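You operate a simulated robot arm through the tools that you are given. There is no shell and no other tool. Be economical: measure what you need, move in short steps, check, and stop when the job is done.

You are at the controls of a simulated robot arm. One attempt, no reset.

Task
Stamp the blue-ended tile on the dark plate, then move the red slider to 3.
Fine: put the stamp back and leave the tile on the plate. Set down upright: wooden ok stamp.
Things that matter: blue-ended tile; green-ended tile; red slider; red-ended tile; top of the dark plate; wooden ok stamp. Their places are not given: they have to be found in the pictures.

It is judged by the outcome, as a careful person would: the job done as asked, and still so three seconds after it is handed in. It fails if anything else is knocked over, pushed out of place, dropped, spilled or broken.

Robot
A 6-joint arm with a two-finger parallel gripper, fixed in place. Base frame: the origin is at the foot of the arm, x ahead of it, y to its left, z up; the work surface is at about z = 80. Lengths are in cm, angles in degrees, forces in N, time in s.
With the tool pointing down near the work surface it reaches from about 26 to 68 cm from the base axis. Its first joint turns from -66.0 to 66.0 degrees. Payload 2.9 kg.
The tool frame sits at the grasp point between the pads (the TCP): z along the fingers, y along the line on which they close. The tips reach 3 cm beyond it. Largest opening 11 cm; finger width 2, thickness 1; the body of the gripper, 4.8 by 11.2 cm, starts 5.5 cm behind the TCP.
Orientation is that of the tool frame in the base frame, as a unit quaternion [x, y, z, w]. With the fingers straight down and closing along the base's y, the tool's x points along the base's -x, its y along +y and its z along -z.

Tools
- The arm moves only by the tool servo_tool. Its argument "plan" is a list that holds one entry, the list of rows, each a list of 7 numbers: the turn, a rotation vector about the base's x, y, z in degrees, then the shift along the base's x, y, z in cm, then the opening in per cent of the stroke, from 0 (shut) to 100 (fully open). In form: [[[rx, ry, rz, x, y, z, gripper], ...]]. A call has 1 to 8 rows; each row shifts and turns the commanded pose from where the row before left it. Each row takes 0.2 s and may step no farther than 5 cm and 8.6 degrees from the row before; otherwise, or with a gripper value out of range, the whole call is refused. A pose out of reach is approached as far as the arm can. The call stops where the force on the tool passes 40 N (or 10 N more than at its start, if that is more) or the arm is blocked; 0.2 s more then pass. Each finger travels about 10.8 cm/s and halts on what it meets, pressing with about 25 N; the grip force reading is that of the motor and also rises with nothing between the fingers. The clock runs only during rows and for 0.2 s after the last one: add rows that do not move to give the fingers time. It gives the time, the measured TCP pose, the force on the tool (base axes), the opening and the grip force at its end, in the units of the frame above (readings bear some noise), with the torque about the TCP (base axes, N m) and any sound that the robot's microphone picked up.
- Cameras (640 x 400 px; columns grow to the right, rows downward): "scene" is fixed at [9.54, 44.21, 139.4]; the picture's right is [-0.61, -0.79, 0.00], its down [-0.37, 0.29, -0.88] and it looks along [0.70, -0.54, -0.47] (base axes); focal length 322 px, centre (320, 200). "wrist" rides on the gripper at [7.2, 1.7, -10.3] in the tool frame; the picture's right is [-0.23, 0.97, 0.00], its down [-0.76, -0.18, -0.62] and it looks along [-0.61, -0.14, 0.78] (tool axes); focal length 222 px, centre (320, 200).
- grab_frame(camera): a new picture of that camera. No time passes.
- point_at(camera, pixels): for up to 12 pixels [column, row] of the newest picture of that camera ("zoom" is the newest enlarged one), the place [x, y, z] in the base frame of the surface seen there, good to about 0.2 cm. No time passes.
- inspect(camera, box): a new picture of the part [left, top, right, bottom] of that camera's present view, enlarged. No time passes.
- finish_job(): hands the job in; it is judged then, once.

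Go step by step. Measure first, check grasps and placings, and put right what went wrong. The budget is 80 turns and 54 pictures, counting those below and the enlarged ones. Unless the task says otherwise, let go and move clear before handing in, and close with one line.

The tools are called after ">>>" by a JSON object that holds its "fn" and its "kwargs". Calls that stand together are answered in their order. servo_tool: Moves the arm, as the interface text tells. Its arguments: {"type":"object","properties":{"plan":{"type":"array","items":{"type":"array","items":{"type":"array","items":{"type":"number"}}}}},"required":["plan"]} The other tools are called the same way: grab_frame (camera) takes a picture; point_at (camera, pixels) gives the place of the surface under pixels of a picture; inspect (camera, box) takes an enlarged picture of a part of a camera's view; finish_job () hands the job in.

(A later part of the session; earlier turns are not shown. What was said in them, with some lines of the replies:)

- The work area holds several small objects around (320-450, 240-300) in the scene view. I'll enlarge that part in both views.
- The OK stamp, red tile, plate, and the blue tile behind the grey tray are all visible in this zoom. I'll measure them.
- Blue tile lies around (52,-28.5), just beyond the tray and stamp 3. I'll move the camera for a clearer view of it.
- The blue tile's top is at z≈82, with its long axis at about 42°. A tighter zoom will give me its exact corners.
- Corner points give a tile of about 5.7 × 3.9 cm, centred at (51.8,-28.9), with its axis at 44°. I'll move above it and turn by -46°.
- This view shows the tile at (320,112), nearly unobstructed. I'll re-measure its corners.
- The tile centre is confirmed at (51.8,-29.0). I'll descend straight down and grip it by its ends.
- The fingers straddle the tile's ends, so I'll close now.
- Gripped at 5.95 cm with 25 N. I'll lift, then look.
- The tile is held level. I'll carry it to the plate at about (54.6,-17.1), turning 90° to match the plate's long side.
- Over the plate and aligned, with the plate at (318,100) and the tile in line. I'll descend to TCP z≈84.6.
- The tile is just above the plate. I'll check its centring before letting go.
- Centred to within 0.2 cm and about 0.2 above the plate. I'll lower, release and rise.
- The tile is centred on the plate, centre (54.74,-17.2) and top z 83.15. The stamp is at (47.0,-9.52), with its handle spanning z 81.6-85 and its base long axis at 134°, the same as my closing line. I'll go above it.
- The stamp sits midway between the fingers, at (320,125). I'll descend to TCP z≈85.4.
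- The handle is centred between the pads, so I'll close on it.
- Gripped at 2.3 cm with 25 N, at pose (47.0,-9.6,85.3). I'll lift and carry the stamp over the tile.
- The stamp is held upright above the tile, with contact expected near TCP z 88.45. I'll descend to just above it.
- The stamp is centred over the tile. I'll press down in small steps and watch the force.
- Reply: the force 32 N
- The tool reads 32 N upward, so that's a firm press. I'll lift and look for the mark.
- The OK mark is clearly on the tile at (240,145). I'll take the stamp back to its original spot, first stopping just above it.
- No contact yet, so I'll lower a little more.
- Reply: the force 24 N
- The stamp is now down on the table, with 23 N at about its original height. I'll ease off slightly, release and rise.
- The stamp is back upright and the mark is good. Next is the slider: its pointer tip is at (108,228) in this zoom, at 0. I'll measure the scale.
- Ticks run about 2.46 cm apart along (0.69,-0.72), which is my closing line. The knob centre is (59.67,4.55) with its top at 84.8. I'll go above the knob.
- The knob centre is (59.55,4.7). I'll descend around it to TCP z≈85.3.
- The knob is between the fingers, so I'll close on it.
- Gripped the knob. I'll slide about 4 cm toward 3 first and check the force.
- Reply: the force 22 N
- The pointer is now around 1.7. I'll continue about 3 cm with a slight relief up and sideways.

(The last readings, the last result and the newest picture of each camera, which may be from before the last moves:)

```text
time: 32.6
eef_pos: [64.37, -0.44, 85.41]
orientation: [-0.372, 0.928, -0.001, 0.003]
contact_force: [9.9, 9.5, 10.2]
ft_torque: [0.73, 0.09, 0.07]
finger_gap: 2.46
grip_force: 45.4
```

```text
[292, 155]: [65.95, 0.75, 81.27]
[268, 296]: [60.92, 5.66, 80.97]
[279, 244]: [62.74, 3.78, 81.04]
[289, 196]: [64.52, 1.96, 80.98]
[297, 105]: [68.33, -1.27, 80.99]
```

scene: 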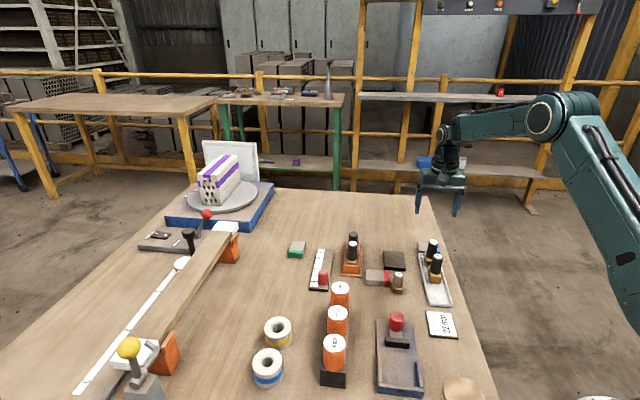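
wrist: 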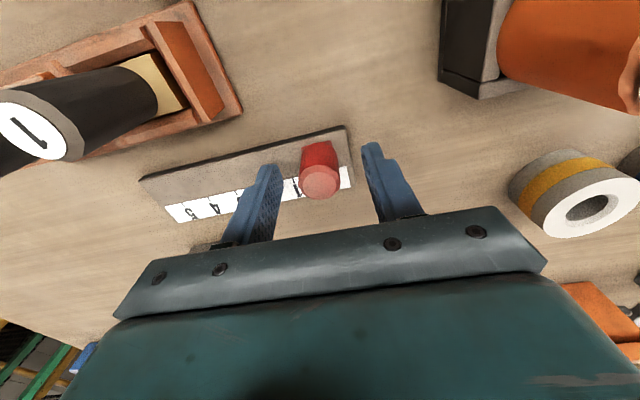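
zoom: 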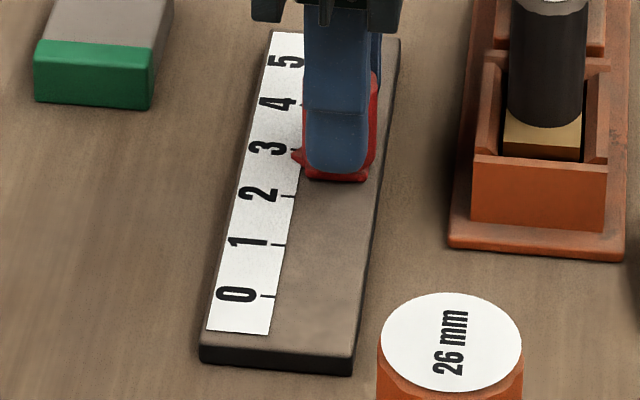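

The pointer reads about 2.8 and needs about 0.45 cm more. I'll nudge it forward.

>>> {"fn": "servo_tool", "kwargs": {"plan": [[[0, 0, 0, 0.17, -0.13, 0.02, 8], [0, 0, 0, 0.17, -0.15, 0, 8], [0, 0, 0, 0, 0, 0, 8], [0, 0, 0, 0, 0, 0, 8]]]}}

>>> {"fn": "inspect", "kwargs": {"camera": "scene", "box": [304, 245, 344, 295]}}

```text
time: 33.6
eef_pos: [64.64, -0.68, 85.34]
orientation: [-0.372, 0.928, 0.0, 0.001]
contact_force: [16.9, 16.8, 3.4]
ft_torque: [0.83, -0.04, 0.0]
finger_gap: 2.47
grip_force: 44.7
```

```text
8.00 times, centred on (324, 270) of scene
```

zoom: 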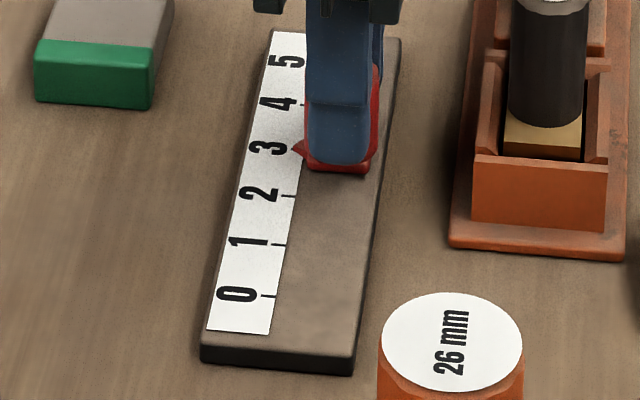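

>>> {"fn": "point_at", "kwargs": {"camera": "zoom", "pixels": [[293, 148], [294, 148], [268, 296], [279, 244], [289, 196], [297, 105], [298, 62]]}}

>>> {"fn": "servo_tool", "kwargs": {"plan": [[[0, 0, 0, 0.08, 0.08, 0, 8], [0, 0, 0, 0, 0, 0, 8]]]}}

```text
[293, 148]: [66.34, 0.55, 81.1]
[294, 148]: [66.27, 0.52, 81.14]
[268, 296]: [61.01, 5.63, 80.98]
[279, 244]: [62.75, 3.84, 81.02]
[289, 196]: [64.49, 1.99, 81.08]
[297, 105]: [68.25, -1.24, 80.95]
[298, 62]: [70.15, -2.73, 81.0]
```

```text
time: 34.2
eef_pos: [64.77, -0.62, 85.4]
orientation: [-0.37, 0.929, -0.001, 0.0]
contact_force: [9.4, 10.1, 3.1]
ft_torque: [0.93, -0.26, 0.01]
finger_gap: 2.47
grip_force: 44.9
```

Sideways load is down, and travel is 7.5 cm, which is three divisions. I'll relieve the rest, open, and rise to verify.

>>> {"fn": "servo_tool", "kwargs": {"plan": [[[0, 0, 0, 0.08, 0.08, 0, 8], [0, 0, 0, 0, 0, 0, 8], [0, 0, 0, 0, 0, 0, 30], [0, 0, 0, 0, 0, 0, 45], [0, 0, 0, 0, 0, 0, 45]]]}}

>>> {"fn": "inspect", "kwargs": {"camera": "scene", "box": [304, 245, 344, 295]}}

```text
time: 35.4
eef_pos: [64.89, -0.58, 85.35]
orientation: [-0.371, 0.929, 0.0, -0.001]
contact_force: [0.7, -0.4, 0.2]
ft_torque: [-0.01, -0.02, 0.0]
finger_gap: 4.95
grip_force: 0.0
```

```text
8.00 times, centred on (324, 270) of scene
```

zoom: 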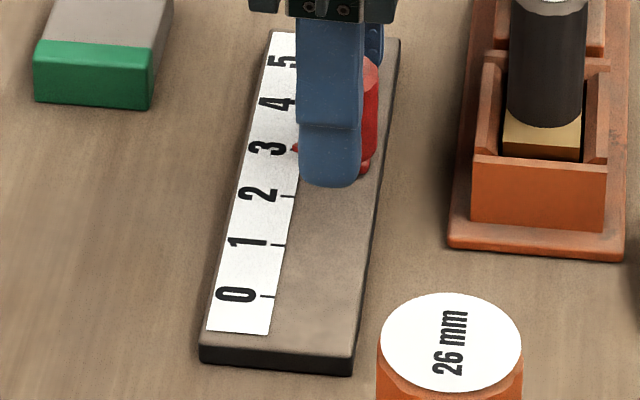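

Pointer is at about row 148, beside 3. I'll rise clear and check closely.

>>> {"fn": "servo_tool", "kwargs": {"plan": [[[0, 0, 0, 0, 0, 2, 45], [0, 0, 0, 0, 0, 4, 45], [0, 0, 0, 0, 0, 5, 45], [0, 0, 0, -2, 0, 4, 45], [0, 0, 0, -4, 0, 0, 45], [0, 0, 0, -4, 0, 0, 45], [0, 0, 0, 0, 0, 0, 45]]]}}

>>> {"fn": "inspect", "kwargs": {"camera": "scene", "box": [310, 248, 334, 293]}}

>>> {"fn": "grab_frame", "kwargs": {"camera": "wrist"}}

```text
time: 37.0
eef_pos: [54.75, -0.34, 100.37]
orientation: [-0.37, 0.929, -0.001, 0.001]
contact_force: [0.0, -0.4, 1.2]
ft_torque: [-0.01, 0.0, 0.0]
finger_gap: 4.92
grip_force: 0.0
```

```text
8.89 times, centred on (322, 270) of scene
```

zoom: 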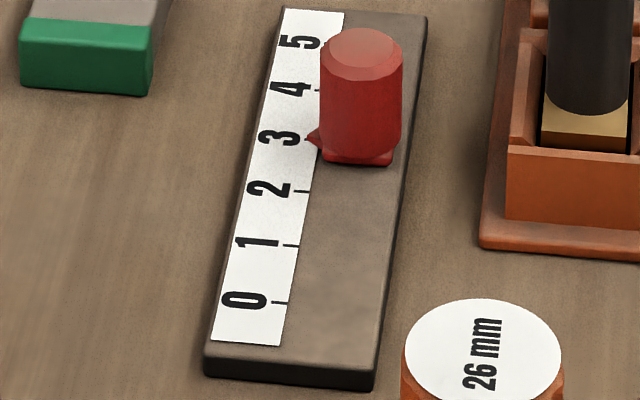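

```text
11 pictures are left
```

wrist: 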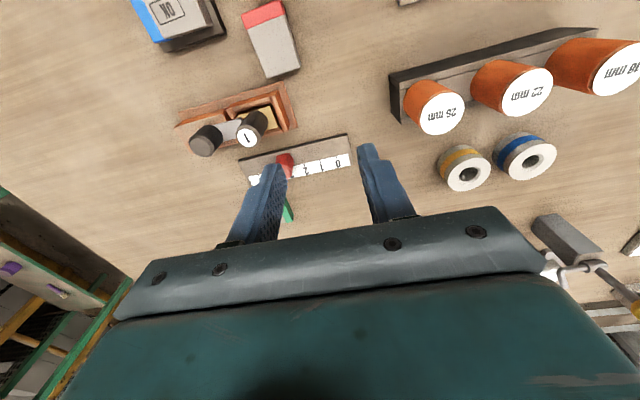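

>>> {"fn": "point_at", "kwargs": {"camera": "zoom", "pixels": [[308, 139], [310, 139], [281, 303], [293, 245], [302, 191], [317, 91], [361, 48], [324, 44]]}}

>>> {"fn": "inspect", "kwargs": {"camera": "wrist", "box": [240, 125, 360, 195]}}

```text
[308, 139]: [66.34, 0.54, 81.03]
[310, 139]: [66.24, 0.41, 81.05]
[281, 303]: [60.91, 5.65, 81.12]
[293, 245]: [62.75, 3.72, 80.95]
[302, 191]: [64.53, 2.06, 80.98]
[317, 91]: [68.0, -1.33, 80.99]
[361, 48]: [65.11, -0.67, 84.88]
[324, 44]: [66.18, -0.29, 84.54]
```

```text
5.33 times, centred on (300, 160) of wrist
```

zoom: 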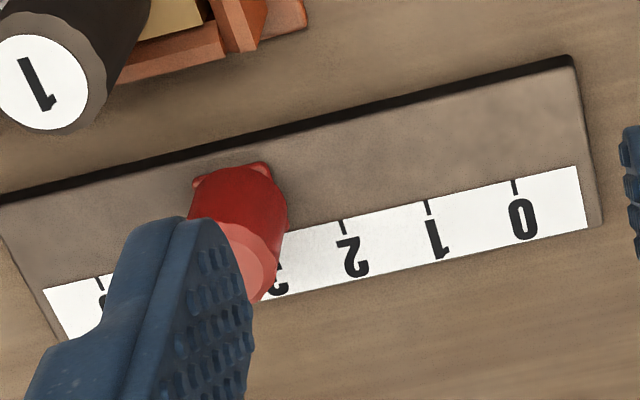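

The pointer is within about 0.05 cm of tick 3 (46.53 against 46.58 along the scale). One last look over the whole scene.

>>> {"fn": "grab_frame", "kwargs": {"camera": "scene"}}

```text
9 pictures are left
```

scene: 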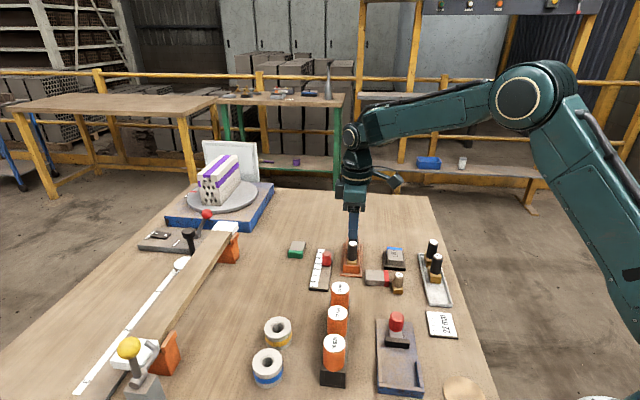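

Everything is in place: the stamped tile is on the plate at (395,255), the OK stamp is upright at (398,282), the slider is at 3, and nothing else has moved. I'm handing in.

>>> {"fn": "finish_job", "kwargs": {}}

```text
The job is handed in.
```

The blue-ended tile is stamped OK and left on the dark plate, the OK stamp is upright back in its place, and the red slider is at 3.
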